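You operate a simulated robot arm through the tools that you are given. There is no shell and no other tool.

You are at the controls of a simulated two-armed robot. One attempt, no reset.

TASK
Move the white coupling to outlet 2; bring the test gauge to 6 bar.
Fine: shut the full tap before you free it; set tap open.

Only the result counts: the job must be done as asked and must still hold three seconds after the hand-in. Knocking over, shifting, dropping, spilling or breaking anything else fails it.

THE ROBOT
Two 7-joint arms with three-finger grippers on one trunk that stands fixed in place. Base frame: the origin is at the foot of the trunk, x ahead of it, y to its left, z up. Readings come in m, rad, newtons and seconds.
The left shoulder is at [0.07, 0.165, 1.213], the right one opposite. With the tool pointing down near the work surface each hand reaches from about 0.34 to 0.86 m from the base axis, measured 20 degrees to its own side. Payload 3.91 kg a hand.
The TCP of each hand is the grasp point between the finger pads, 0.03 m short of the fingertips. In the tool frame z runs along the fingers and y along their closing line. The gripper opens to 0.116 m. The gripper's body begins 0.073 m behind the TCP.
Orientation is told as [roll, pitch, yaw] about the base's x, y, z axes, in that order, counted from this pose: with the fingers straight down and closing along the base's y, the tool's x points along the base's -x, its y along +y and its z along -z.

THE INTERFACE
- The arms move only by the tool send_rows. It takes "left_series", "right_series" or both (then of equal length, played together; a hand with none holds still); each is a list of rows, each a list of 7 numbers: the shift along the base's x, y, z in mm, then the turn, a rotation vector about the base's x, y, z in rad, then the opening in per cent of the stroke, from 0 (shut) to 100 (fully open). In form: [[dx, dy, dz, ax, ay, az, hand], ...]. A call has 1 to 20 rows; each row is the pose to reach, as a shift and turn from the pose commanded when the call began. Rows are played at 5 a second. More than 0.05 m and 0.15 rad between two rows, or a gripper value outside its range, and nothing of the call is played. A pose out of reach is approached as far as the arm can. The call stops where the force on the tool passes 90 N (or 10 N more than at its start, if that is more) or the arm is blocked; 0.2 s more then pass. The fingers move at their own pace (about 0.153 m/s each) and stop on an object; they squeeze with about 32 N. The grip force told is the motor's: it shows also when the fingers shut on nothing. Time passes only in rows, and 0.2 s behind the last, so rows that repeat a pose let the fingers close. It gives the time, the measured TCP pose, the force on the tool (base axes), the opening and the grip force at its end, in the units of the frame above (readings bear some noise), with the torque about the TCP (base axes, N m) and any sound that the robot's microphone picked up.
- Cameras (640 x 400 px; columns grow to the right, rows downward): "scene" is now at [0.1177, 0.0557, 1.5243]; the picture's right is [0.64, -0.77, -0.00], its down [-0.50, -0.41, -0.76] and it looks along [0.59, 0.49, -0.65] (base axes); focal length 341 px, centre (320, 200). "left" rides on the left gripper at [0.075, 0.017, -0.088] in its tool frame; the picture's right is [-0.22, 0.97, 0.00], its down [-0.70, -0.16, -0.70] and it looks along [-0.68, -0.16, 0.71] (tool axes); focal length 247 px, centre (320, 200). "right" rides on the right gripper at [0.052, 0.056, -0.088] in its tool frame; the picture's right is [-0.73, 0.68, 0.00], its down [-0.49, -0.52, -0.70] and it looks along [-0.48, -0.51, 0.71] (tool axes); focal length 247 px, centre (320, 200). There is no depth. A picture from a camera that has moved, and an enlarged one, comes with that camera's place and axes in the base frame and with its lens.
- camera(camera): a new picture of that camera. The clock stands still meanwhile.
- lift_body(by): slides the trunk up (or, below 0, down) by that many m; the arms and the scene camera ride with it, the base frame stays. It gives what a move gives, with no picture.
- turn_head(pan, tilt): turns the head with the scene camera to pan (to the left, within 1.501 rad either way) and tilt (down, from -0.506 to 1.204), counted from straight ahead of the robot. It gives what a move gives.
- enlarge(camera, box): a new picture of the part [left, top, right, bottom] of that camera's present view, enlarged. The clock stands still meanwhile.
- hand_in(): hands the job in; it is judged then, once.

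Places have to be worked out from the pictures, the camera data and where the tool is seen. Open the grippers and draw the arms clear of the work before you hand the job in, unless the task says otherwise.

The tools are called after "Emit:" by a JSON object that holds its "fn" and its "kwargs". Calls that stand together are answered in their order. send_rows: Moves the arms, as the interface text tells. Its arguments: {"type":"object","properties":{"left_series":{"type":"array","items":{"type":"array","items":{"type":"number"}}},"right_series":{"type":"array","items":{"type":"array","items":{"type":"number"}}}},"required":[]} The other tools are called the same way: lift_body (by) slides the trunk up or down; turn_head (pan, tilt) turns the head that bears the scene camera; camera (camera) takes a picture; enlarge (camera, box) takes an enlarged picture of a part of a camera's view; hand_in () hands the job in.

At the start:

```text
time_s: 0.0
left_eef_pos: [0.4156, 0.4984, 1.2259]
left_tool_rot: [0.0, 0.001, -0.002]
left_force: [-0.6, -0.6, 0.0]
left_wrist_torque: [0.02, 0.01, -0.01]
left_opening: 0.1161
left_finger_force: 0.2
right_eef_pos: [0.4319, 0.0565, 1.2846]
right_tool_rot: [0.0, -0.002, 0.0]
right_force: [0.6, 0.6, 0.2]
right_wrist_torque: [0.0, -0.03, -0.01]
right_opening: 0.1161
right_finger_force: 0.1
trunk travel left (down, up): [-0.75, 0.09]
head pan, tilt: [0.693, 0.705]
```

scene: 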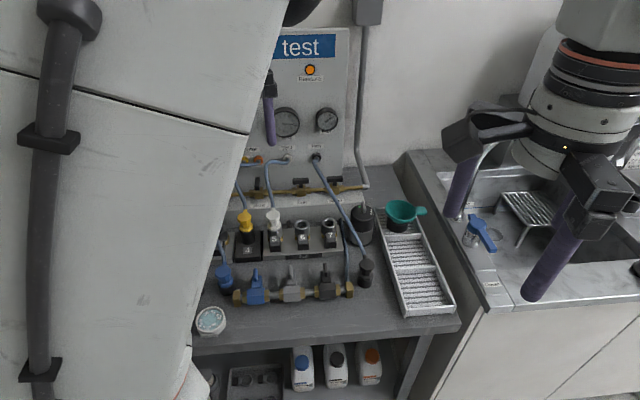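
right: 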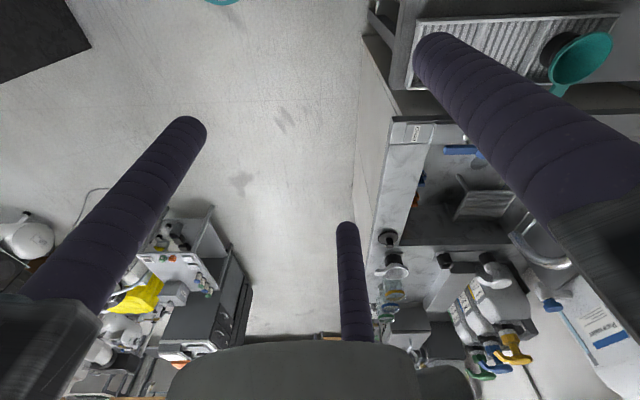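
left: 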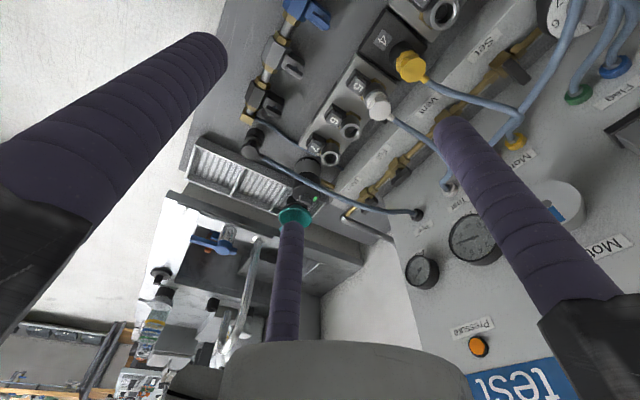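

I start by looking closer at the bench: the scene view is partly hidden by the left arm, so I take enlarged pictures of what can be seen.

Emit:
{"fn": "enlarge", "kwargs": {"camera": "scene", "box": [190, 20, 470, 340]}}

Emit:
{"fn": "enlarge", "kwargs": {"camera": "left", "box": [180, 0, 640, 290]}}

```text
1.25 times, centred on (330, 180) of scene
camera zoom: at [0.1177, 0.0557, 1.5243], right [0.64, -0.77, 0.0], down [-0.5, -0.41, -0.76], along [0.59, 0.49, -0.65], focal length 426 px, centre (308, 225)
```

zoom: 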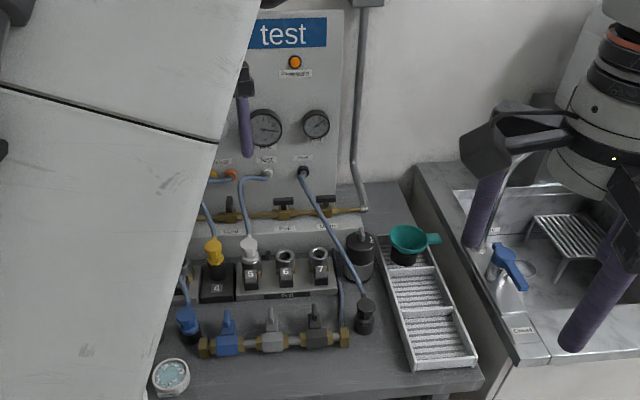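

```text
1.38 times, centred on (410, 145) of left
camera zoom: at [0.3408, 0.5141, 1.3132], right [0.22, 0.97, 0.0], down [0.7, -0.16, 0.7], along [0.68, -0.16, -0.71], focal length 341 px, centre (196, 276)
```

zoom: 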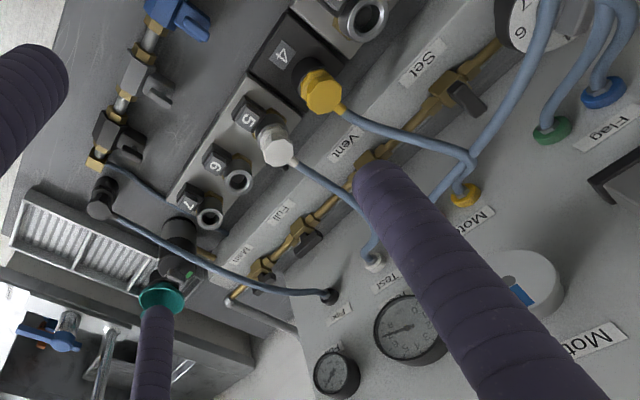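

The left arm hides the left part of the bench. I draw the left hand back and out a bit, to see the rig from the scene camera and the left camera.

Emit:
{"fn": "send_rows", "kwargs": {"left_series": [[0, -40, 20, 0, 0, 0, 100], [0, -80, 40, 0, 0, 0, 100], [0, -120, 60, 0, 0, 0, 100], [0, -160, 60, 0, 0, 0, 100]], "right_series": [[0, -45, 0, 0, 0, 0, 100], [0, -90, 0, 0, 0, 0, 100], [0, -135, 0, 0, 0, 0, 100], [0, -180, 0, 0, 0, 0, 100]]}}

Emit:
{"fn": "camera", "kwargs": {"camera": "scene"}}

Emit:
{"fn": "camera", "kwargs": {"camera": "left"}}

```text
time_s: 1.0
left_eef_pos: [0.4464, 0.3781, 1.2743]
left_tool_rot: [-0.049, 0.01, 0.017]
left_force: [0.0, 1.0, -0.4]
left_wrist_torque: [0.03, -0.01, 0.06]
left_opening: 0.1159
left_finger_force: 0.0
left hand out of reach, approached as far as the arm can: row 3, 4
right_eef_pos: [0.4307, -0.1267, 1.284]
right_tool_rot: [0.003, 0.002, 0.001]
right_force: [-0.1, -0.8, 0.4]
right_wrist_torque: [0.04, 0.03, 0.05]
right_opening: 0.1159
right_finger_force: 0.1
trunk travel left (down, up): [-0.75, 0.09]
head pan, tilt: [0.693, 0.705]
```

```text
taken
camera scene: at [0.1174, 0.0521, 1.5245], right [0.64, -0.77, 0.0], down [-0.5, -0.41, -0.76], along [0.59, 0.49, -0.65], focal length 341 px, centre (320, 200)
```

scene: 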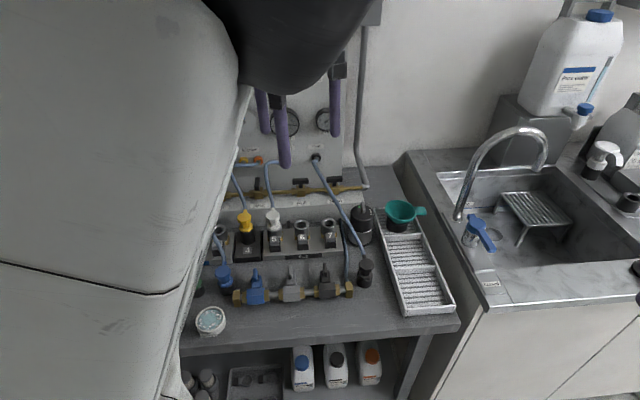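

```text
taken
camera left: at [0.3719, 0.3966, 1.3616], right [0.21, 0.98, -0.05], down [0.71, -0.11, 0.7], along [0.68, -0.18, -0.71], focal length 247 px, centre (320, 200)
```

left: 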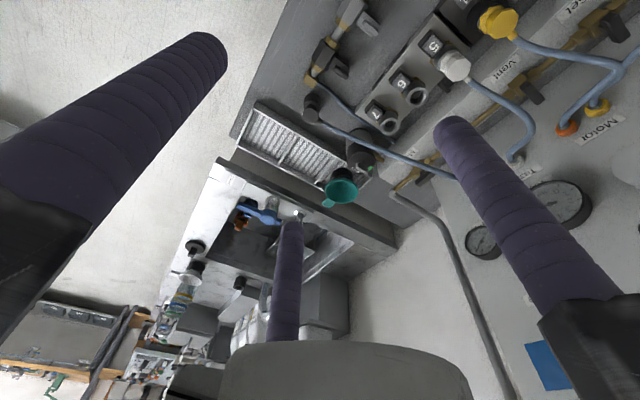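

The raised upper arm blocks more of the view here. I bring the left hand outward to the left and lower, so the head camera can see over it.

Emit:
{"fn": "send_rows", "kwargs": {"left_series": [[0, 45, -15, 0, 0, 0, 100], [0, 90, -30, 0, 0, 0, 100], [0, 135, -45, 0, 0, 0, 100], [0, 180, -60, 0, 0, 0, 100], [-10, 225, -60, 0, 0, 0, 100], [-20, 270, -60, 0, 0, 0, 100], [-30, 315, -60, 0, 0, 0, 100], [-40, 360, -60, 0, 0, 0, 100], [-50, 400, -60, 0, 0, 0, 100]]}}

Emit:
{"fn": "camera", "kwargs": {"camera": "scene"}}

Emit:
{"fn": "camera", "kwargs": {"camera": "left"}}

```text
time_s: 3.0
left_eef_pos: [0.4005, 0.773, 1.2171]
left_tool_rot: [-0.002, -0.001, 0.0]
left_force: [0.6, 0.4, -0.5]
left_wrist_torque: [-0.02, -0.04, -0.01]
left_opening: 0.116
left_finger_force: 0.0
right_eef_pos: [0.4318, -0.1224, 1.2831]
right_tool_rot: [-0.001, 0.0, 0.001]
right_force: [0.0, 1.1, -0.4]
right_wrist_torque: [-0.05, -0.03, -0.01]
right_opening: 0.1161
right_finger_force: 0.0
trunk travel left (down, up): [-0.75, 0.09]
head pan, tilt: [0.693, 0.705]
```

```text
taken
camera scene: at [0.1174, 0.0582, 1.5243], right [0.64, -0.77, 0.0], down [-0.5, -0.42, -0.76], along [0.59, 0.49, -0.65], focal length 341 px, centre (320, 200)
```

scene: 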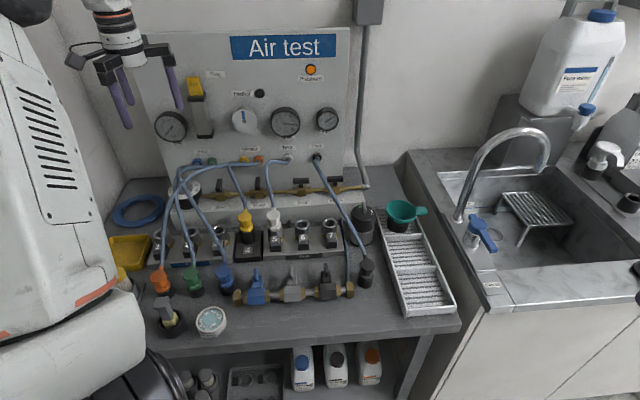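

```text
taken
camera left: at [0.3256, 0.79, 1.3054], right [0.22, 0.97, 0.0], down [0.7, -0.16, 0.7], along [0.68, -0.16, -0.71], focal length 247 px, centre (320, 200)
```

left: 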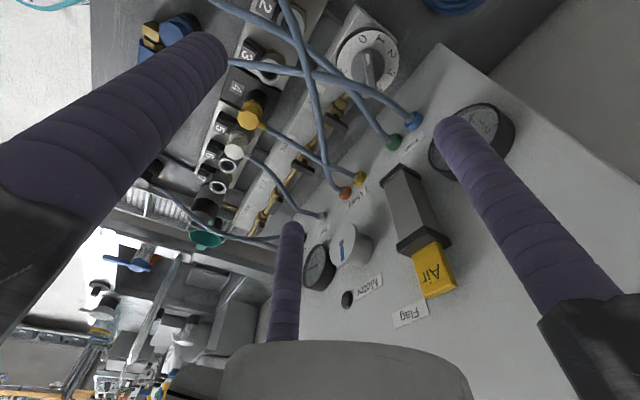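

Now the whole rig is in view. I enlarge the parts: panel, tap row, outlets and labels.

Emit:
{"fn": "enlarge", "kwargs": {"camera": "scene", "box": [140, 150, 260, 225]}}

Emit:
{"fn": "enlarge", "kwargs": {"camera": "scene", "box": [230, 140, 390, 240]}}

Emit:
{"fn": "enlarge", "kwargs": {"camera": "scene", "box": [140, 210, 260, 285]}}

Emit:
{"fn": "enlarge", "kwargs": {"camera": "scene", "box": [230, 205, 390, 305]}}

Emit:
{"fn": "enlarge", "kwargs": {"camera": "scene", "box": [200, 60, 360, 160]}}

Emit:
{"fn": "enlarge", "kwargs": {"camera": "scene", "box": [110, 220, 270, 320]}}

```text
5.33 times, centred on (200, 188) of scene
camera zoom: at [0.1174, 0.0582, 1.5243], right [0.64, -0.77, 0.0], down [-0.5, -0.42, -0.76], along [0.59, 0.49, -0.65], focal length 1820 px, centre (960, 267)
```

zoom: 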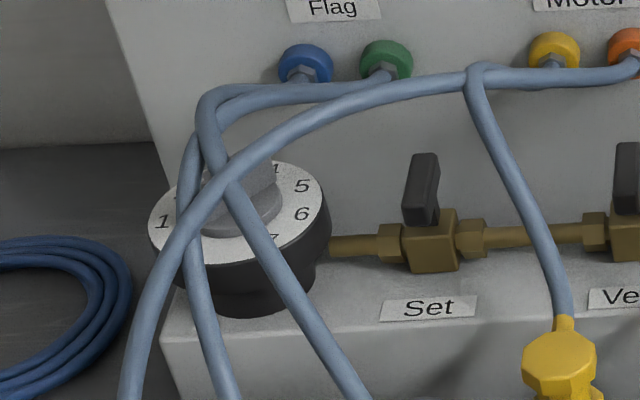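

```text
4.00 times, centred on (310, 190) of scene
camera zoom: at [0.1174, 0.0582, 1.5243], right [0.64, -0.77, 0.0], down [-0.5, -0.42, -0.76], along [0.59, 0.49, -0.65], focal length 1365 px, centre (360, 240)
```

zoom: 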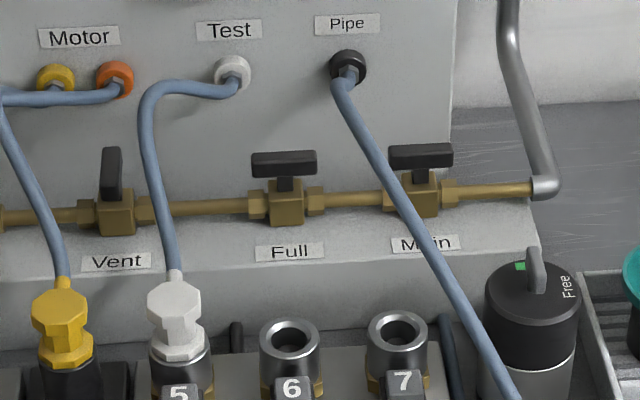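

```text
5.33 times, centred on (200, 248) of scene
camera zoom: at [0.1174, 0.0582, 1.5243], right [0.64, -0.77, 0.0], down [-0.5, -0.42, -0.76], along [0.59, 0.49, -0.65], focal length 1820 px, centre (960, -53)
```

zoom: 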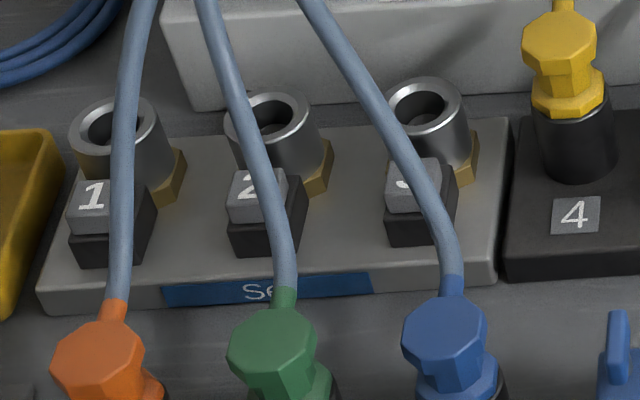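

```text
4.00 times, centred on (310, 255) of scene
camera zoom: at [0.1174, 0.0582, 1.5243], right [0.64, -0.77, 0.0], down [-0.5, -0.42, -0.76], along [0.59, 0.49, -0.65], focal length 1365 px, centre (360, -20)
```

zoom: 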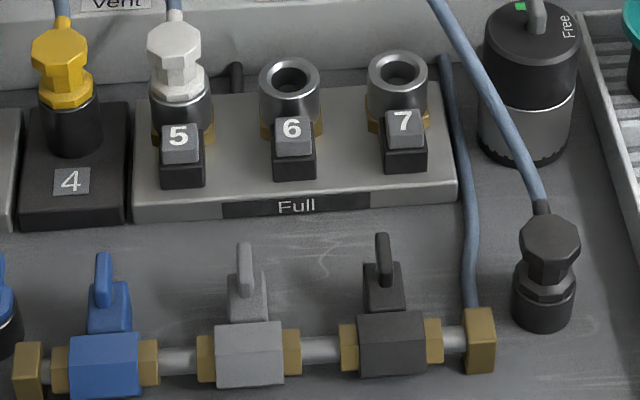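

```text
4.00 times, centred on (280, 110) of scene
camera zoom: at [0.1174, 0.0582, 1.5243], right [0.64, -0.77, 0.0], down [-0.5, -0.42, -0.76], along [0.59, 0.49, -0.65], focal length 1365 px, centre (480, 560)
```

zoom: 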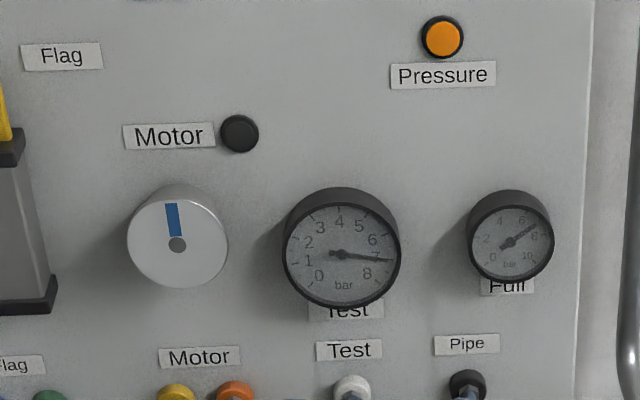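

```text
4.00 times, centred on (190, 270) of scene
camera zoom: at [0.1174, 0.0582, 1.5243], right [0.64, -0.77, 0.0], down [-0.5, -0.42, -0.76], along [0.59, 0.49, -0.65], focal length 1365 px, centre (840, -80)
```

zoom: 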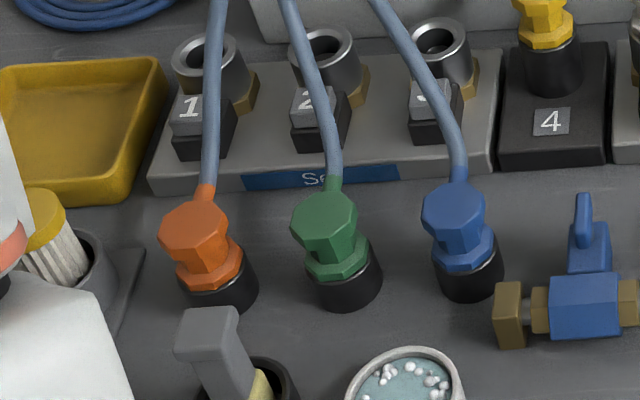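

The rig is clear: the Main and Full tap handles lie along the pipe (open), Vent and Set lie across it (shut), the white coupling is in outlet 5, and the Test gauge is at about 7 bar. I check the gripper shape and the regulator dial closer before moving.

Emit:
{"fn": "enlarge", "kwargs": {"camera": "scene", "box": [50, 0, 210, 100]}}

Emit:
{"fn": "enlarge", "kwargs": {"camera": "left", "box": [160, 0, 400, 150]}}

Emit:
{"fn": "enlarge", "kwargs": {"camera": "left", "box": [180, 100, 420, 250]}}

Emit:
{"fn": "camera", "kwargs": {"camera": "right"}}

```text
4.00 times, centred on (130, 50) of scene
camera zoom: at [0.1174, 0.0582, 1.5243], right [0.64, -0.77, 0.0], down [-0.5, -0.42, -0.76], along [0.59, 0.49, -0.65], focal length 1365 px, centre (1080, 800)
```

zoom: 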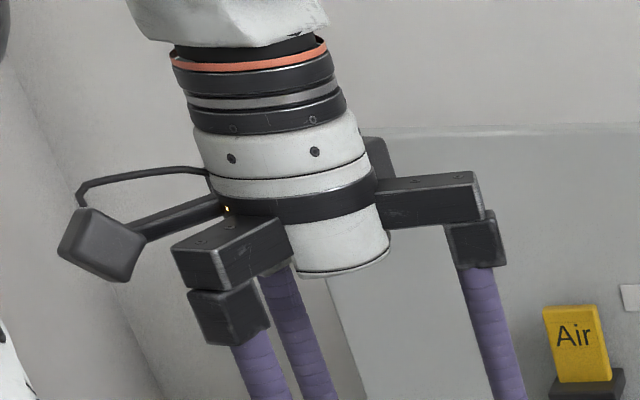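

```text
2.67 times, centred on (280, 75) of left
camera zoom: at [0.3256, 0.79, 1.3054], right [0.22, 0.97, 0.0], down [0.7, -0.16, 0.7], along [0.68, -0.16, -0.71], focal length 659 px, centre (427, 533)
```

zoom: 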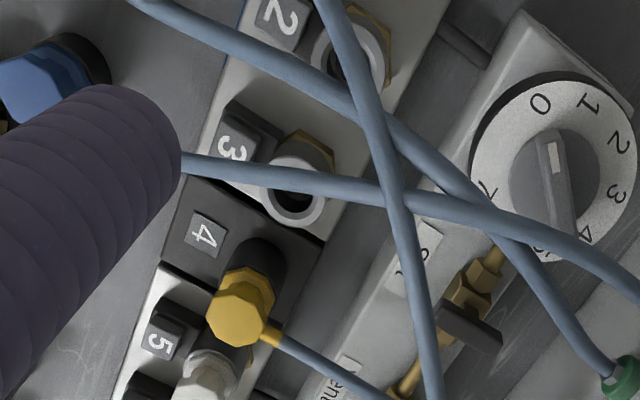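

```text
2.67 times, centred on (300, 175) of left
camera zoom: at [0.3256, 0.79, 1.3054], right [0.22, 0.97, 0.0], down [0.7, -0.16, 0.7], along [0.68, -0.16, -0.71], focal length 659 px, centre (373, 267)
```

zoom: 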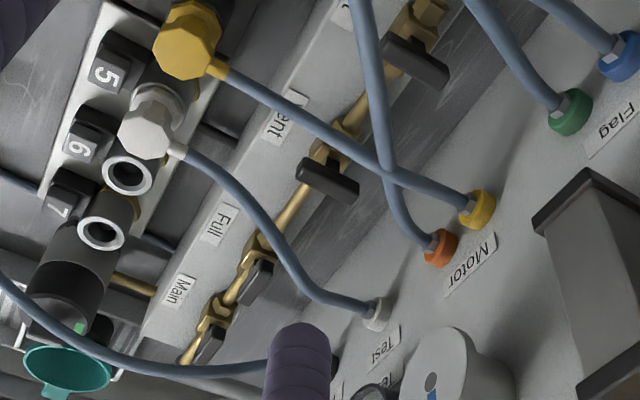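

```text
taken
camera right: at [0.3783, -0.0663, 1.3725], right [0.73, 0.68, 0.0], down [0.49, -0.52, 0.7], along [0.48, -0.51, -0.71], focal length 247 px, centre (320, 200)
```

right: 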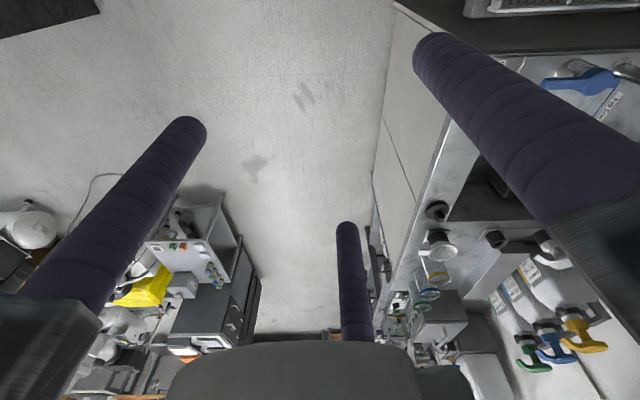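

Triangulating from scene and left views: the pipe runs along about (0.70, −0.71) in x,y, the handles sit at z≈0.92 (Full ≈ [0.690, 0.607], Set ≈ [0.525, 0.773], dial ≈ [0.454, 0.831]), the outlets ~0.13 m in front. I turn the left hand to face the panel and come nearer to see the coupling and its release.

Emit:
{"fn": "send_rows", "kwargs": {"left_series": [[0, -30, -10, 0, 0, 0.1, 100], [0, -60, -20, 0, 0, 0.2, 100], [0, -90, -30, 0, 0, 0.3, 100], [0, -120, -45, 0, 0, 0.4, 100], [0, -150, -60, 0, 0, 0.5, 100], [5, -180, -75, 0, 0, 0.6, 100], [10, -215, -95, 0, 0, 0.7, 100], [20, -250, -115, 0, 0, 0.8, 100]]}}

Emit:
{"fn": "camera", "kwargs": {"camera": "left"}}

Emit:
{"fn": "camera", "kwargs": {"camera": "scene"}}

```text
time_s: 4.8
left_eef_pos: [0.4233, 0.5148, 1.1049]
left_tool_rot: [0.001, 0.0, 0.8]
left_force: [0.5, 0.7, -1.2]
left_wrist_torque: [0.03, 0.02, -0.02]
left_opening: 0.116
left_finger_force: 0.1
right_eef_pos: [0.4311, -0.1252, 1.2824]
right_tool_rot: [0.0, 0.003, -0.002]
right_force: [0.1, -0.5, -0.6]
right_wrist_torque: [-0.01, 0.05, 0.03]
right_opening: 0.1158
right_finger_force: 0.0
trunk travel left (down, up): [-0.75, 0.09]
head pan, tilt: [0.693, 0.705]
```

```text
taken
camera left: at [0.3596, 0.4716, 1.1918], right [-0.54, 0.84, 0.0], down [0.6, 0.39, 0.7], along [0.59, 0.38, -0.71], focal length 247 px, centre (320, 200)
```

left: 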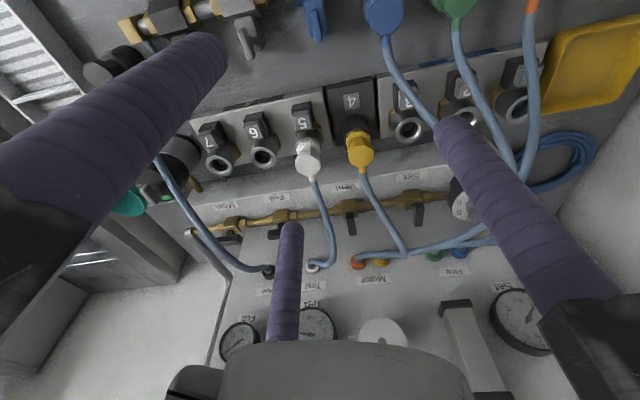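

```text
taken
camera scene: at [0.1189, 0.0541, 1.5243], right [0.64, -0.77, 0.0], down [-0.5, -0.41, -0.76], along [0.59, 0.49, -0.65], focal length 341 px, centre (320, 200)
```

scene: 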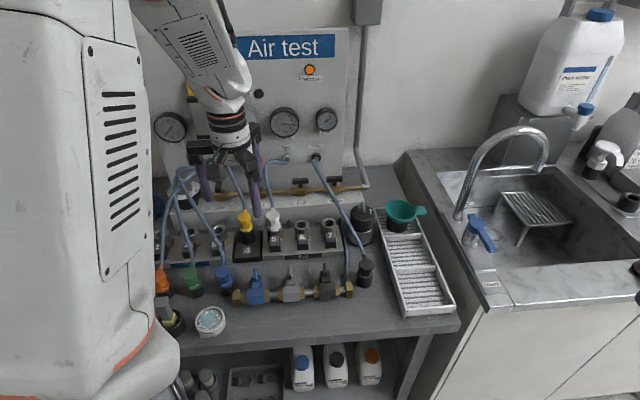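

The wrist view now shows all seven outlets, taps and gauges (upside down). I enlarge it on the couplings, taps and gauges.

Emit:
{"fn": "enlarge", "kwargs": {"camera": "left", "box": [230, 75, 390, 175]}}

Emit:
{"fn": "enlarge", "kwargs": {"camera": "left", "box": [180, 170, 340, 270]}}

Emit:
{"fn": "enlarge", "kwargs": {"camera": "left", "box": [380, 60, 540, 160]}}

Emit:
{"fn": "enlarge", "kwargs": {"camera": "left", "box": [210, 270, 370, 370]}}

Emit:
{"fn": "enlarge", "kwargs": {"camera": "left", "box": [320, 160, 480, 260]}}

Emit:
{"fn": "enlarge", "kwargs": {"camera": "left", "box": [440, 260, 600, 360]}}

```text
4.00 times, centred on (310, 125) of left
camera zoom: at [0.3596, 0.4716, 1.1918], right [-0.54, 0.84, 0.0], down [0.6, 0.39, 0.7], along [0.59, 0.38, -0.71], focal length 988 px, centre (360, 500)
```

zoom: 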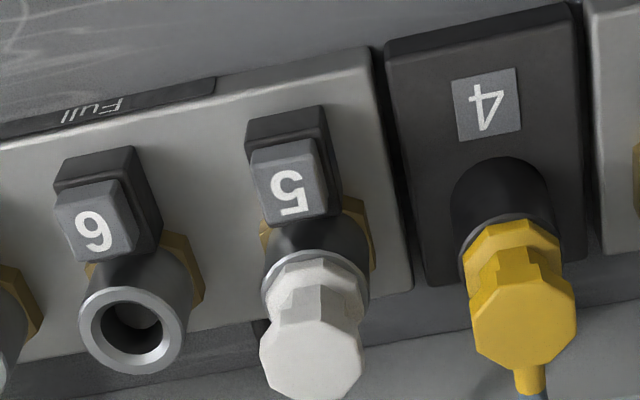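

```text
4.00 times, centred on (260, 220) of left
camera zoom: at [0.3596, 0.4716, 1.1918], right [-0.54, 0.84, 0.0], down [0.6, 0.39, 0.7], along [0.59, 0.38, -0.71], focal length 988 px, centre (560, 120)
```

zoom: 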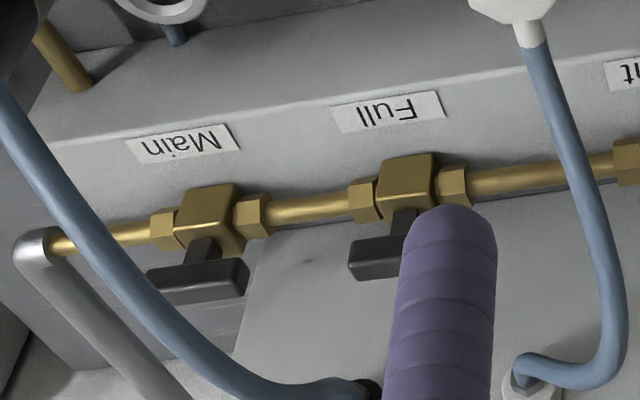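

```text
4.00 times, centred on (460, 110) of left
camera zoom: at [0.3596, 0.4716, 1.1918], right [-0.54, 0.84, 0.0], down [0.6, 0.39, 0.7], along [0.59, 0.38, -0.71], focal length 988 px, centre (-240, 560)
```

zoom: 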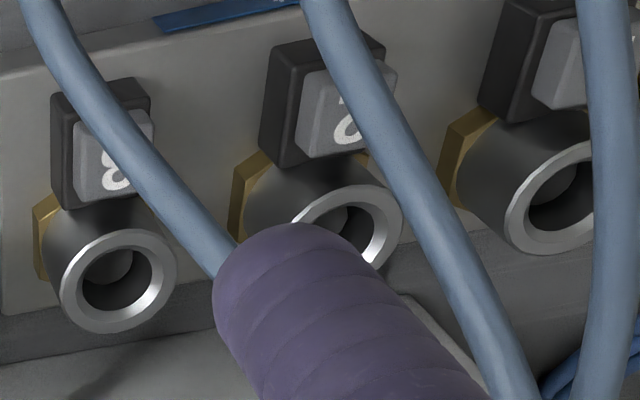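

```text
4.00 times, centred on (290, 320) of left
camera zoom: at [0.3596, 0.4716, 1.1918], right [-0.54, 0.84, 0.0], down [0.6, 0.39, 0.7], along [0.59, 0.38, -0.71], focal length 988 px, centre (440, -280)
```

zoom: 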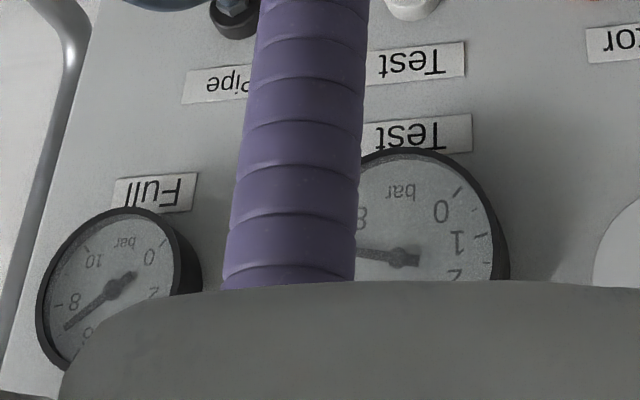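

```text
4.00 times, centred on (400, 210) of left
camera zoom: at [0.3596, 0.4716, 1.1918], right [-0.54, 0.84, 0.0], down [0.6, 0.39, 0.7], along [0.59, 0.38, -0.71], focal length 988 px, centre (0, 160)
```

zoom: 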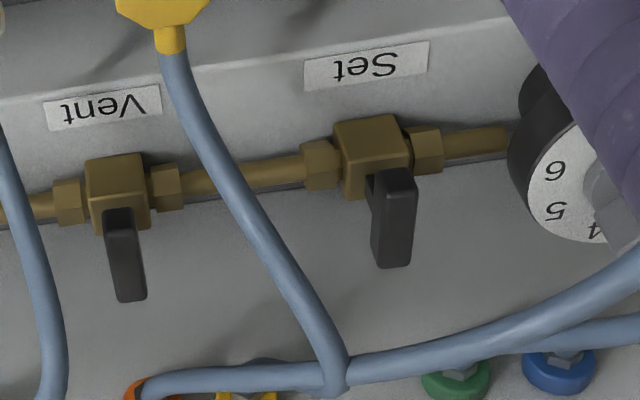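

```text
4.00 times, centred on (520, 310) of left
camera zoom: at [0.3596, 0.4716, 1.1918], right [-0.54, 0.84, 0.0], down [0.6, 0.39, 0.7], along [0.59, 0.38, -0.71], focal length 988 px, centre (-480, -240)
```

zoom: 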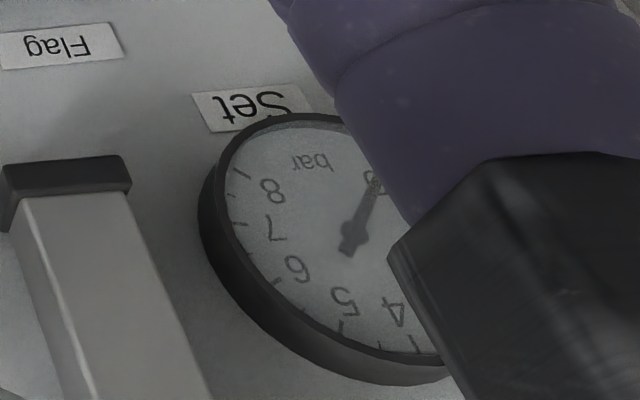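

The outlets' axes are vertical, each has a push-cap in front; the Set gauge reads 0, Full tap T-handle is centred on a vertical stem. I now move the left hand above the Full tap with the fingers set to close across the handle bar, staying well above the hoses (z≈1.0).

Emit:
{"fn": "send_rows", "kwargs": {"left_series": [[20, 8, 10, 0, 0, -0.13, 60], [42, 15, 10, 0, 0, -0.26, 60], [64, 23, 10, 0, 0, -0.4, 60], [86, 30, 10, 0, 0, -0.53, 60], [108, 38, 10, 0, 0, -0.66, 50], [130, 46, 10, 0, 0, -0.8, 50], [152, 53, 10, 0, 0, -0.93, 50], [174, 61, 10, 0, 0, -1.06, 50], [196, 68, 10, 0, 0, -1.2, 50], [218, 76, 10, 0, 0, -1.33, 50], [240, 84, 10, 0, 0, -1.46, 50], [267, 92, 5, 0, 0, -1.596, 50]]}}

Emit:
{"fn": "camera", "kwargs": {"camera": "left"}}

Emit:
{"fn": "camera", "kwargs": {"camera": "scene"}}

```text
time_s: 7.4
left_eef_pos: [0.6908, 0.6124, 1.1076]
left_tool_rot: [-0.001, 0.002, -0.798]
left_force: [-0.5, -0.3, 0.0]
left_wrist_torque: [-0.01, 0.0, 0.0]
left_opening: 0.058
left_finger_force: 0.0
right_eef_pos: [0.4342, -0.1224, 1.282]
right_tool_rot: [0.001, 0.001, -0.003]
right_force: [0.7, -0.4, -0.2]
right_wrist_torque: [-0.05, 0.01, 0.0]
right_opening: 0.1159
right_finger_force: 0.1
trunk travel left (down, up): [-0.75, 0.09]
head pan, tilt: [0.693, 0.705]
```

```text
taken
camera left: at [0.6506, 0.6779, 1.1964], right [0.85, 0.52, 0.0], down [0.37, -0.61, 0.7], along [0.36, -0.6, -0.71], focal length 247 px, centre (320, 200)
```

left: 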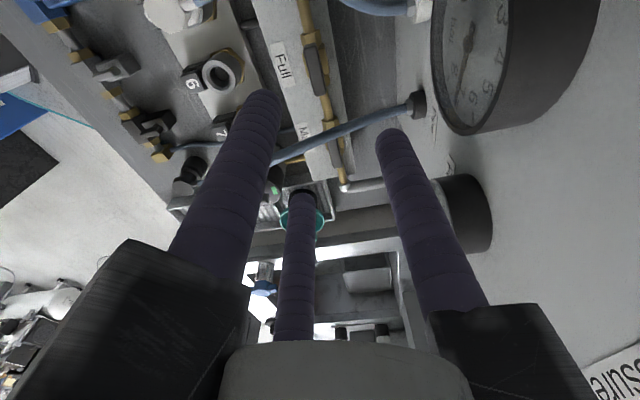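

```text
taken
camera scene: at [0.1203, 0.0566, 1.5241], right [0.64, -0.77, 0.0], down [-0.5, -0.41, -0.76], along [0.58, 0.49, -0.65], focal length 341 px, centre (320, 200)
```

scene: 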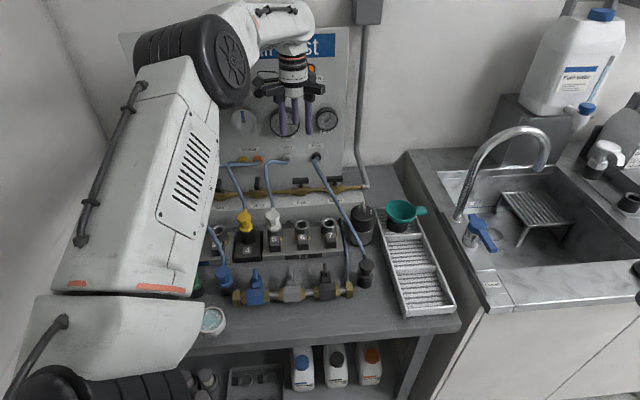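

The hand reaches over the Full tap. I enlarge the wrist picture to place the handle bar accurately under the fingers.

Emit:
{"fn": "enlarge", "kwargs": {"camera": "left", "box": [220, 0, 420, 125]}}

Emit:
{"fn": "enlarge", "kwargs": {"camera": "scene", "box": [220, 60, 380, 160]}}

Emit:
{"fn": "enlarge", "kwargs": {"camera": "scene", "box": [220, 130, 380, 230]}}

```text
3.20 times, centred on (320, 62) of left
camera zoom: at [0.6506, 0.6779, 1.1964], right [0.85, 0.52, 0.0], down [0.37, -0.61, 0.7], along [0.36, -0.6, -0.71], focal length 790 px, centre (320, 640)
```

zoom: 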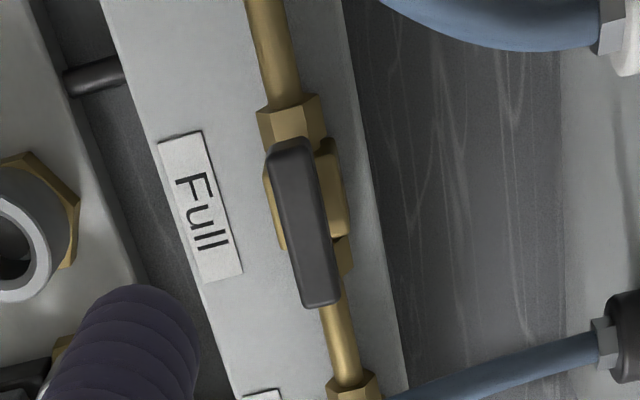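

```text
4.00 times, centred on (300, 110) of scene
camera zoom: at [0.1203, 0.0566, 1.5241], right [0.64, -0.77, 0.0], down [-0.5, -0.41, -0.76], along [0.58, 0.49, -0.65], focal length 1365 px, centre (400, 560)
```

zoom: 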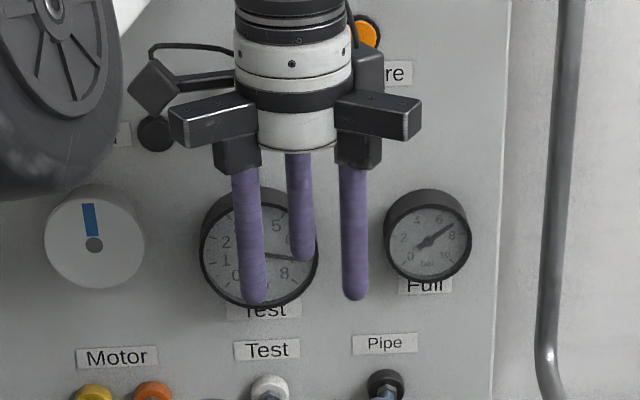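

```text
4.00 times, centred on (300, 180) of scene
camera zoom: at [0.1203, 0.0566, 1.5241], right [0.64, -0.77, 0.0], down [-0.5, -0.41, -0.76], along [0.58, 0.49, -0.65], focal length 1365 px, centre (400, 280)
```

zoom: 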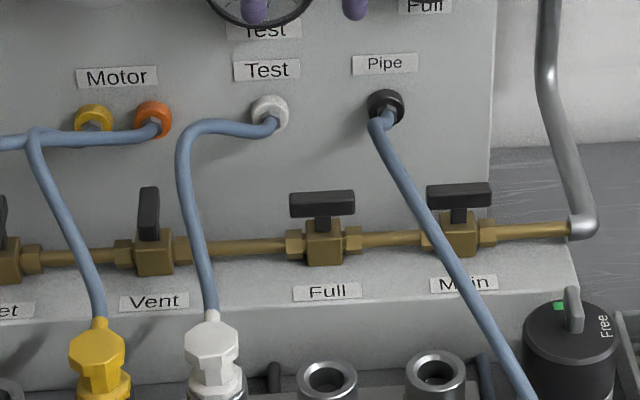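

The bar is ~46 mm long, ~12 mm wide, centred near [0.690, 0.605] with its top at z≈0.927. I descend part way with a small correction and look again.

Emit:
{"fn": "send_rows", "kwargs": {"left_series": [[-1, -6, -30, 0, 0, 0, 45], [-1, -6, -60, 0, 0, 0, 40], [-1, -6, -90, 0, 0, 0, 40], [-1, -6, -115, 0, 0, 0, 40]]}}

Emit:
{"fn": "camera", "kwargs": {"camera": "left"}}

Emit:
{"fn": "enlarge", "kwargs": {"camera": "scene", "box": [240, 90, 400, 190]}}

```text
time_s: 8.4
left_eef_pos: [0.685, 0.6072, 0.9936]
left_tool_rot: [-0.001, 0.001, -0.796]
left_force: [-0.1, -0.7, 0.7]
left_wrist_torque: [0.02, -0.01, 0.0]
left_opening: 0.0463
left_finger_force: 0.0
right_eef_pos: [0.4324, -0.1241, 1.2831]
right_tool_rot: [0.001, 0.001, 0.0]
right_force: [0.4, 0.1, -0.1]
right_wrist_torque: [0.02, 0.02, -0.01]
right_opening: 0.116
right_finger_force: 0.1
trunk travel left (down, up): [-0.75, 0.09]
head pan, tilt: [0.693, 0.705]
```

```text
taken
camera left: at [0.6453, 0.6724, 1.0816], right [0.85, 0.52, 0.0], down [0.37, -0.61, 0.7], along [0.37, -0.6, -0.71], focal length 247 px, centre (320, 200)
```

left: 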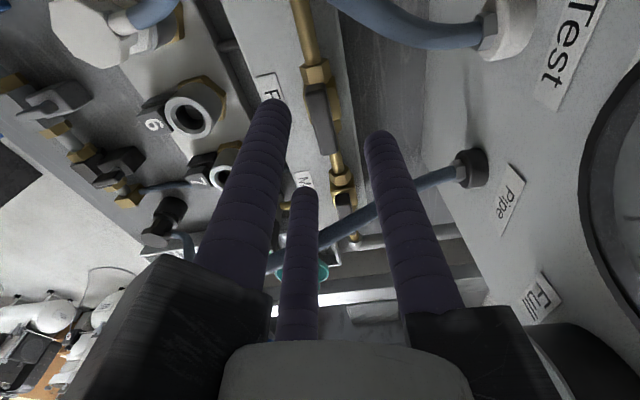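

```text
4.00 times, centred on (320, 140) of scene
camera zoom: at [0.1184, 0.0561, 1.5243], right [0.64, -0.77, 0.0], down [-0.5, -0.41, -0.76], along [0.59, 0.49, -0.65], focal length 1365 px, centre (320, 440)
```

zoom: 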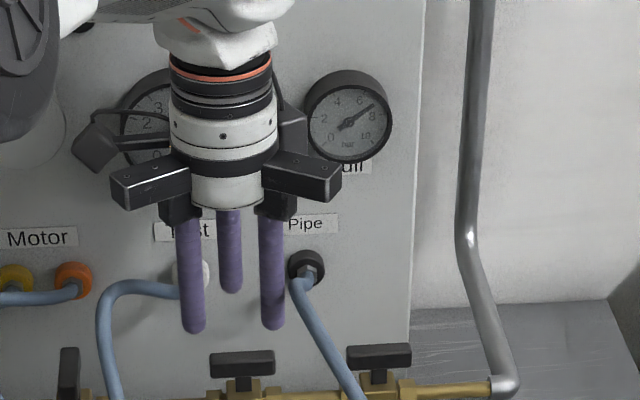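

Alignment is right across the bar, about 4 mm off along it. I lower to fingertip depth on the bar and close gently.

Emit:
{"fn": "send_rows", "kwargs": {"left_series": [[1, -1, -20, 0, 0, 0, 40], [3, -3, -40, 0, 0, 0, 40], [3, -3, -53, 0, 0, 0, 40]]}}

Emit:
{"fn": "camera", "kwargs": {"camera": "left"}}

Emit:
{"fn": "enlarge", "kwargs": {"camera": "scene", "box": [240, 110, 400, 210]}}

```text
time_s: 9.2
left_eef_pos: [0.6894, 0.602, 0.9415]
left_tool_rot: [-0.001, -0.001, -0.796]
left_force: [1.2, -0.6, 0.6]
left_wrist_torque: [0.0, 0.02, -0.01]
left_opening: 0.0464
left_finger_force: 0.1
right_eef_pos: [0.4311, -0.1235, 1.2821]
right_tool_rot: [0.0, 0.0, 0.0]
right_force: [-0.4, 0.2, 0.0]
right_wrist_torque: [0.0, -0.02, 0.0]
right_opening: 0.1161
right_finger_force: 0.1
trunk travel left (down, up): [-0.75, 0.09]
head pan, tilt: [0.693, 0.705]
```

```text
taken
camera left: at [0.6493, 0.6668, 1.0294], right [0.85, 0.52, 0.0], down [0.37, -0.61, 0.7], along [0.37, -0.6, -0.71], focal length 247 px, centre (320, 200)
```

left: 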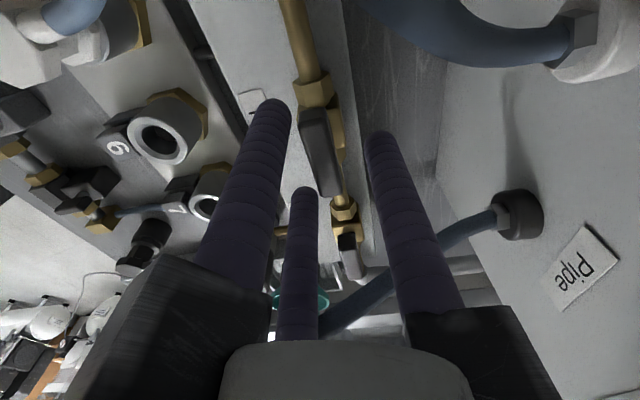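

```text
4.00 times, centred on (320, 160) of scene
camera zoom: at [0.1177, 0.0558, 1.5244], right [0.64, -0.77, 0.0], down [-0.5, -0.41, -0.76], along [0.59, 0.49, -0.65], focal length 1365 px, centre (320, 360)
```

zoom: 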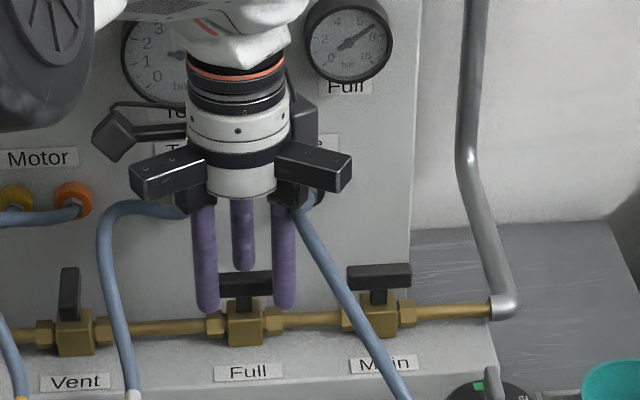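

The fingers straddle the bar at the right depth. Now I close the gripper on it.

Emit:
{"fn": "send_rows", "kwargs": {"left_series": [[0, 0, 0, 0, 0, 0, 20], [0, 0, 0, 0, 0, 0, 0], [0, 0, 0, 0, 0, 0, 0]]}}

Emit:
{"fn": "camera", "kwargs": {"camera": "left"}}

Emit:
{"fn": "enlarge", "kwargs": {"camera": "scene", "box": [240, 110, 400, 210]}}

```text
time_s: 10.0
left_eef_pos: [0.6869, 0.6, 0.9418]
left_tool_rot: [-0.001, 0.002, -0.797]
left_force: [-17.4, -15.4, -8.1]
left_wrist_torque: [-0.13, 0.46, 0.05]
left_opening: 0.0236
left_finger_force: 45.1
right_eef_pos: [0.4304, -0.1256, 1.284]
right_tool_rot: [0.001, 0.001, -0.001]
right_force: [0.3, 0.9, 1.7]
right_wrist_torque: [0.01, 0.02, -0.01]
right_opening: 0.1162
right_finger_force: 0.0
trunk travel left (down, up): [-0.75, 0.09]
head pan, tilt: [0.693, 0.705]
```

```text
taken
camera left: at [0.6473, 0.6648, 1.0292], right [0.85, 0.52, 0.0], down [0.37, -0.61, 0.7], along [0.36, -0.6, -0.71], focal length 247 px, centre (320, 200)
```

left: 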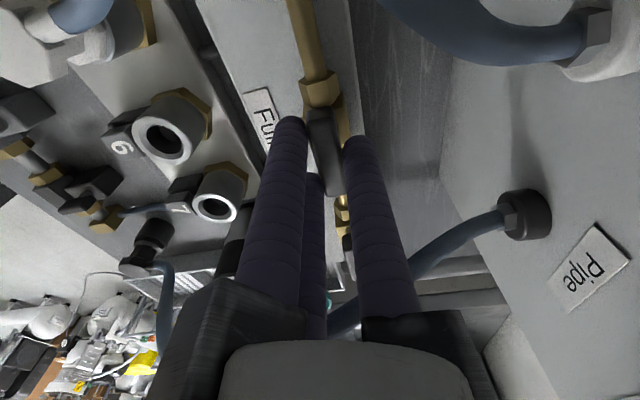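

```text
4.00 times, centred on (320, 160) of scene
camera zoom: at [0.1159, 0.0538, 1.5244], right [0.64, -0.77, 0.0], down [-0.5, -0.41, -0.76], along [0.59, 0.49, -0.65], focal length 1365 px, centre (320, 360)
```

zoom: 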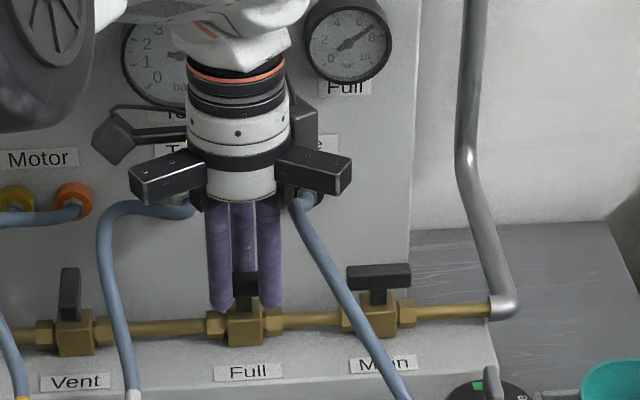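

The grip holds the bar (opening 23.6 mm) with ~23 N pushing the hand toward the robot, so I shift the commanded pose ~3 mm that way to relax it, then test a small counter-clockwise turn and read the torque.

Emit:
{"fn": "send_rows", "kwargs": {"left_series": [[-2, -2, 0, 0, 0, 0, 0], [-2, -2, 0, 0, 0, 0, 0]]}}

Emit:
{"fn": "send_rows", "kwargs": {"left_series": [[0.3, -0.2, 0, 0, 0, 0.06, 0], [0.5, -0.4, 0, 0, 0, 0.12, 0], [0.5, -0.4, 0, 0, 0, 0.12, 0]]}}

```text
time_s: 10.6
left_eef_pos: [0.6867, 0.5993, 0.9412]
left_tool_rot: [-0.001, 0.003, -0.794]
left_force: [-13.2, -12.7, -9.3]
left_wrist_torque: [0.5, 0.9, -0.01]
left_opening: 0.024
left_finger_force: 45.3
right_eef_pos: [0.4316, -0.1248, 1.2827]
right_tool_rot: [0.002, 0.0, 0.0]
right_force: [0.3, -0.4, -0.2]
right_wrist_torque: [0.04, 0.01, -0.03]
right_opening: 0.116
right_finger_force: 0.1
trunk travel left (down, up): [-0.75, 0.09]
head pan, tilt: [0.693, 0.705]
```

```text
time_s: 11.4
left_eef_pos: [0.6861, 0.6, 0.9412]
left_tool_rot: [-0.001, 0.001, -0.679]
left_force: [-18.6, -12.6, -11.8]
left_wrist_torque: [-0.38, 0.25, -2.28]
left_opening: 0.0252
left_finger_force: 44.9
right_eef_pos: [0.4307, -0.1248, 1.2825]
right_tool_rot: [0.001, -0.001, -0.001]
right_force: [0.4, -0.5, 0.1]
right_wrist_torque: [0.0, 0.03, -0.02]
right_opening: 0.1161
right_finger_force: 0.1
trunk travel left (down, up): [-0.75, 0.09]
head pan, tilt: [0.693, 0.705]
```

Counter-clockwise meets −2.3 N·m after 0.12 rad; I look whether the bar moved, then test the other way for comparison.

Emit:
{"fn": "enlarge", "kwargs": {"camera": "left", "box": [260, 60, 400, 240]}}

Emit:
{"fn": "send_rows", "kwargs": {"left_series": [[-0.5, 0.4, 0, 0, 0, -0.12, 0], [-1.0, 0.7, 0, 0, 0, -0.24, 0], [-1.0, 0.7, 0, 0, 0, -0.24, 0]]}}

Emit:
{"fn": "enlarge", "kwargs": {"camera": "left", "box": [260, 60, 400, 240]}}

```text
2.22 times, centred on (330, 150) of left
camera zoom: at [0.639, 0.6592, 1.0292], right [0.79, 0.62, 0.0], down [0.44, -0.56, 0.7], along [0.43, -0.55, -0.71], focal length 549 px, centre (298, 311)
```

zoom: 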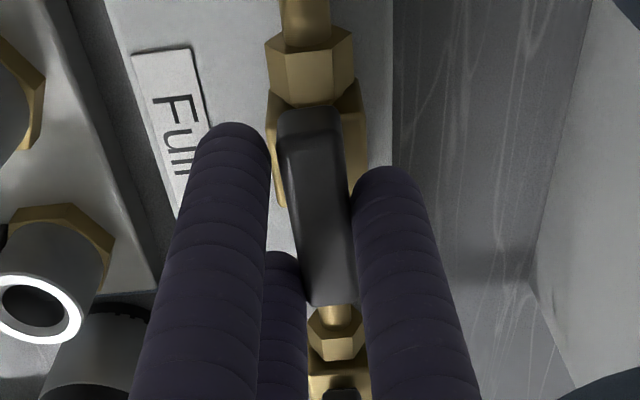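

```text
time_s: 12.2
left_eef_pos: [0.6866, 0.5998, 0.941]
left_tool_rot: [-0.002, 0.0, -0.916]
left_force: [-17.3, -14.8, -15.5]
left_wrist_torque: [-0.19, 0.32, 0.05]
left_opening: 0.0239
left_finger_force: 44.3
right_eef_pos: [0.4301, -0.1244, 1.2823]
right_tool_rot: [0.0, 0.0, -0.001]
right_force: [-0.2, -0.2, 0.6]
right_wrist_torque: [-0.04, -0.04, 0.02]
right_opening: 0.1162
right_finger_force: 0.0
trunk travel left (down, up): [-0.75, 0.09]
head pan, tilt: [0.693, 0.705]
```

```text
2.22 times, centred on (330, 150) of left
camera zoom: at [0.6547, 0.6695, 1.0292], right [0.91, 0.42, 0.0], down [0.3, -0.65, 0.7], along [0.29, -0.64, -0.71], focal length 549 px, centre (298, 311)
```

zoom: 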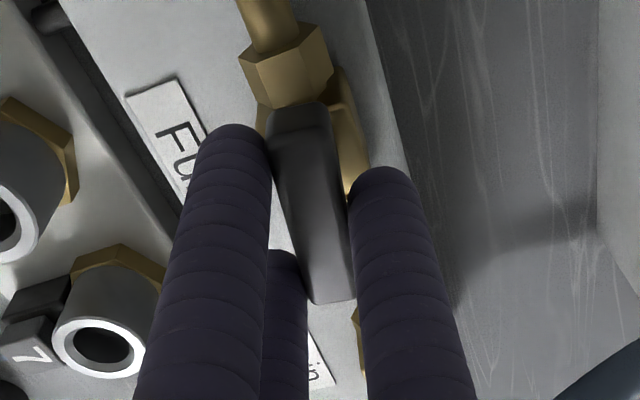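

Clockwise turns freely (0.05 N·m) and the bar visibly left the pipe line, so clockwise shuts. Turning all the way with this grip would swing the wrist camera into the Test gauge (its face is at about 0.07 m behind the tap), so I turn only a bit more, let go and rise.

Emit:
{"fn": "send_rows", "kwargs": {"left_series": [[-0.3, 0.4, 0, 0, 0, -0.1, 0], [-0.6, 0.9, 0, 0, 0, -0.2, 0], [-0.6, 0.9, 0, 0, 0, -0.2, 0]]}}

Emit:
{"fn": "enlarge", "kwargs": {"camera": "left", "box": [260, 60, 400, 240]}}

Emit:
{"fn": "enlarge", "kwargs": {"camera": "scene", "box": [220, 70, 380, 230]}}

```text
time_s: 13.0
left_eef_pos: [0.6853, 0.6008, 0.9413]
left_tool_rot: [-0.003, -0.001, -1.117]
left_force: [-19.6, -14.7, -18.3]
left_wrist_torque: [-0.53, 0.14, -0.02]
left_opening: 0.0237
left_finger_force: 45.4
right_eef_pos: [0.4306, -0.1237, 1.2843]
right_tool_rot: [0.0, -0.001, 0.0]
right_force: [0.1, -0.1, 0.8]
right_wrist_torque: [-0.01, 0.0, 0.03]
right_opening: 0.1157
right_finger_force: 0.0
trunk travel left (down, up): [-0.75, 0.09]
head pan, tilt: [0.693, 0.705]
```

```text
2.22 times, centred on (330, 150) of left
camera zoom: at [0.6685, 0.6752, 1.0292], right [0.97, 0.23, 0.0], down [0.16, -0.69, 0.7], along [0.16, -0.68, -0.71], focal length 549 px, centre (298, 311)
```

zoom: 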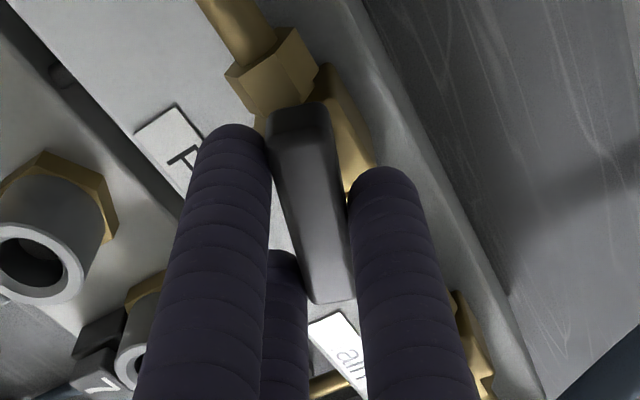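

```text
2.50 times, centred on (300, 150) of scene
camera zoom: at [0.117, 0.0556, 1.5243], right [0.64, -0.77, 0.0], down [-0.5, -0.41, -0.76], along [0.59, 0.49, -0.65], focal length 853 px, centre (370, 325)
```

zoom: 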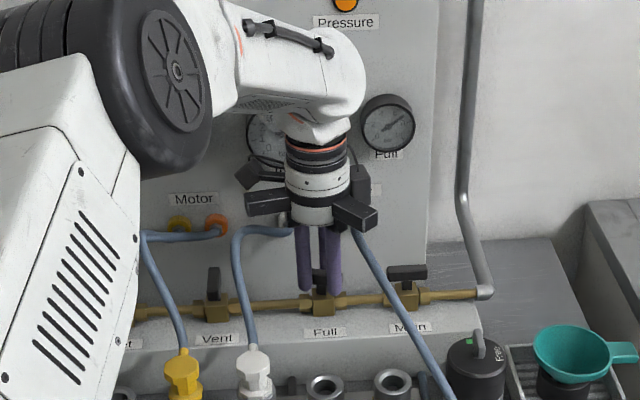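

The bar has turned ~0.32 rad clockwise with no resistance. I open, rise clear and swing the hand back so the camera is on the robot side, for pushing the bar the rest of the way with closed fingers.

Emit:
{"fn": "send_rows", "kwargs": {"left_series": [[0, 0, 0, 0, 0, 0, 40], [0, 0, 0, 0, 0, 0, 40], [0, 0, 30, 0, 0, 0, 40], [0, 0, 60, 0, 0, 0.1, 40], [-5, -5, 100, 0, 0, 0.24, 30], [-10, -10, 110, 0, 0, 0.38, 10], [-20, -20, 110, 0, 0, 0.52, 0], [-30, -30, 110, 0, 0, 0.66, 0], [-40, -40, 110, 0, 0, 0.8, 0], [-50, -45, 110, 0, 0, 0.94, 0], [-60, -50, 110, 0, 0, 1.08, 0], [-60, -50, 110, 0, 0, 1.22, 0], [-60, -50, 110, 0, 0, 1.36, 0], [-60, -50, 110, 0, 0, 1.5, 0], [-60, -50, 110, 0, 0, 1.64, 0], [-60, -50, 110, 0, 0, 1.78, 0], [-60, -50, 110, 0, 0, 1.9, 0]]}}

Emit:
{"fn": "camera", "kwargs": {"camera": "left"}}

Emit:
{"fn": "enlarge", "kwargs": {"camera": "scene", "box": [220, 70, 380, 230]}}

```text
time_s: 16.6
left_eef_pos: [0.6271, 0.5505, 1.0509]
left_tool_rot: [0.0, 0.001, 0.787]
left_force: [0.7, -0.9, 0.1]
left_wrist_torque: [-0.03, -0.01, -0.01]
left_opening: 0.009
left_finger_force: 32.0
right_eef_pos: [0.4314, -0.1242, 1.2839]
right_tool_rot: [0.001, 0.0, 0.001]
right_force: [0.5, -0.6, 0.1]
right_wrist_torque: [0.0, 0.0, -0.04]
right_opening: 0.1156
right_finger_force: 0.0
trunk travel left (down, up): [-0.75, 0.09]
head pan, tilt: [0.693, 0.705]
```

```text
taken
camera left: at [0.5621, 0.5096, 1.1394], right [-0.53, 0.85, 0.0], down [0.61, 0.38, 0.7], along [0.59, 0.37, -0.71], focal length 247 px, centre (320, 200)
```

left: 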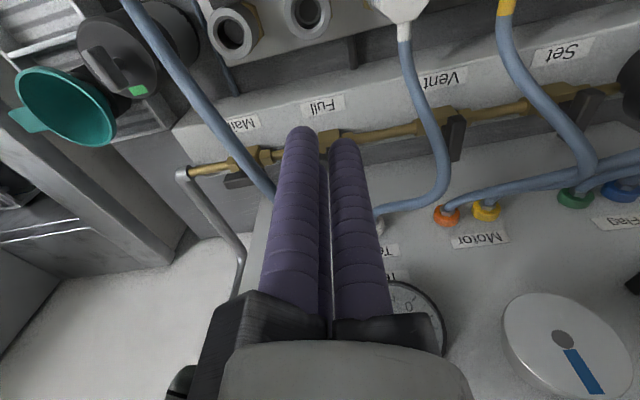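

```text
2.50 times, centred on (300, 150) of scene
camera zoom: at [0.1178, 0.0555, 1.5243], right [0.64, -0.77, 0.0], down [-0.5, -0.41, -0.76], along [0.59, 0.49, -0.65], focal length 853 px, centre (370, 325)
```

zoom: 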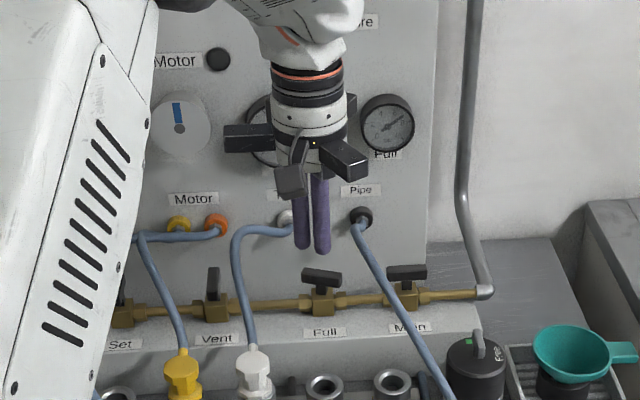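

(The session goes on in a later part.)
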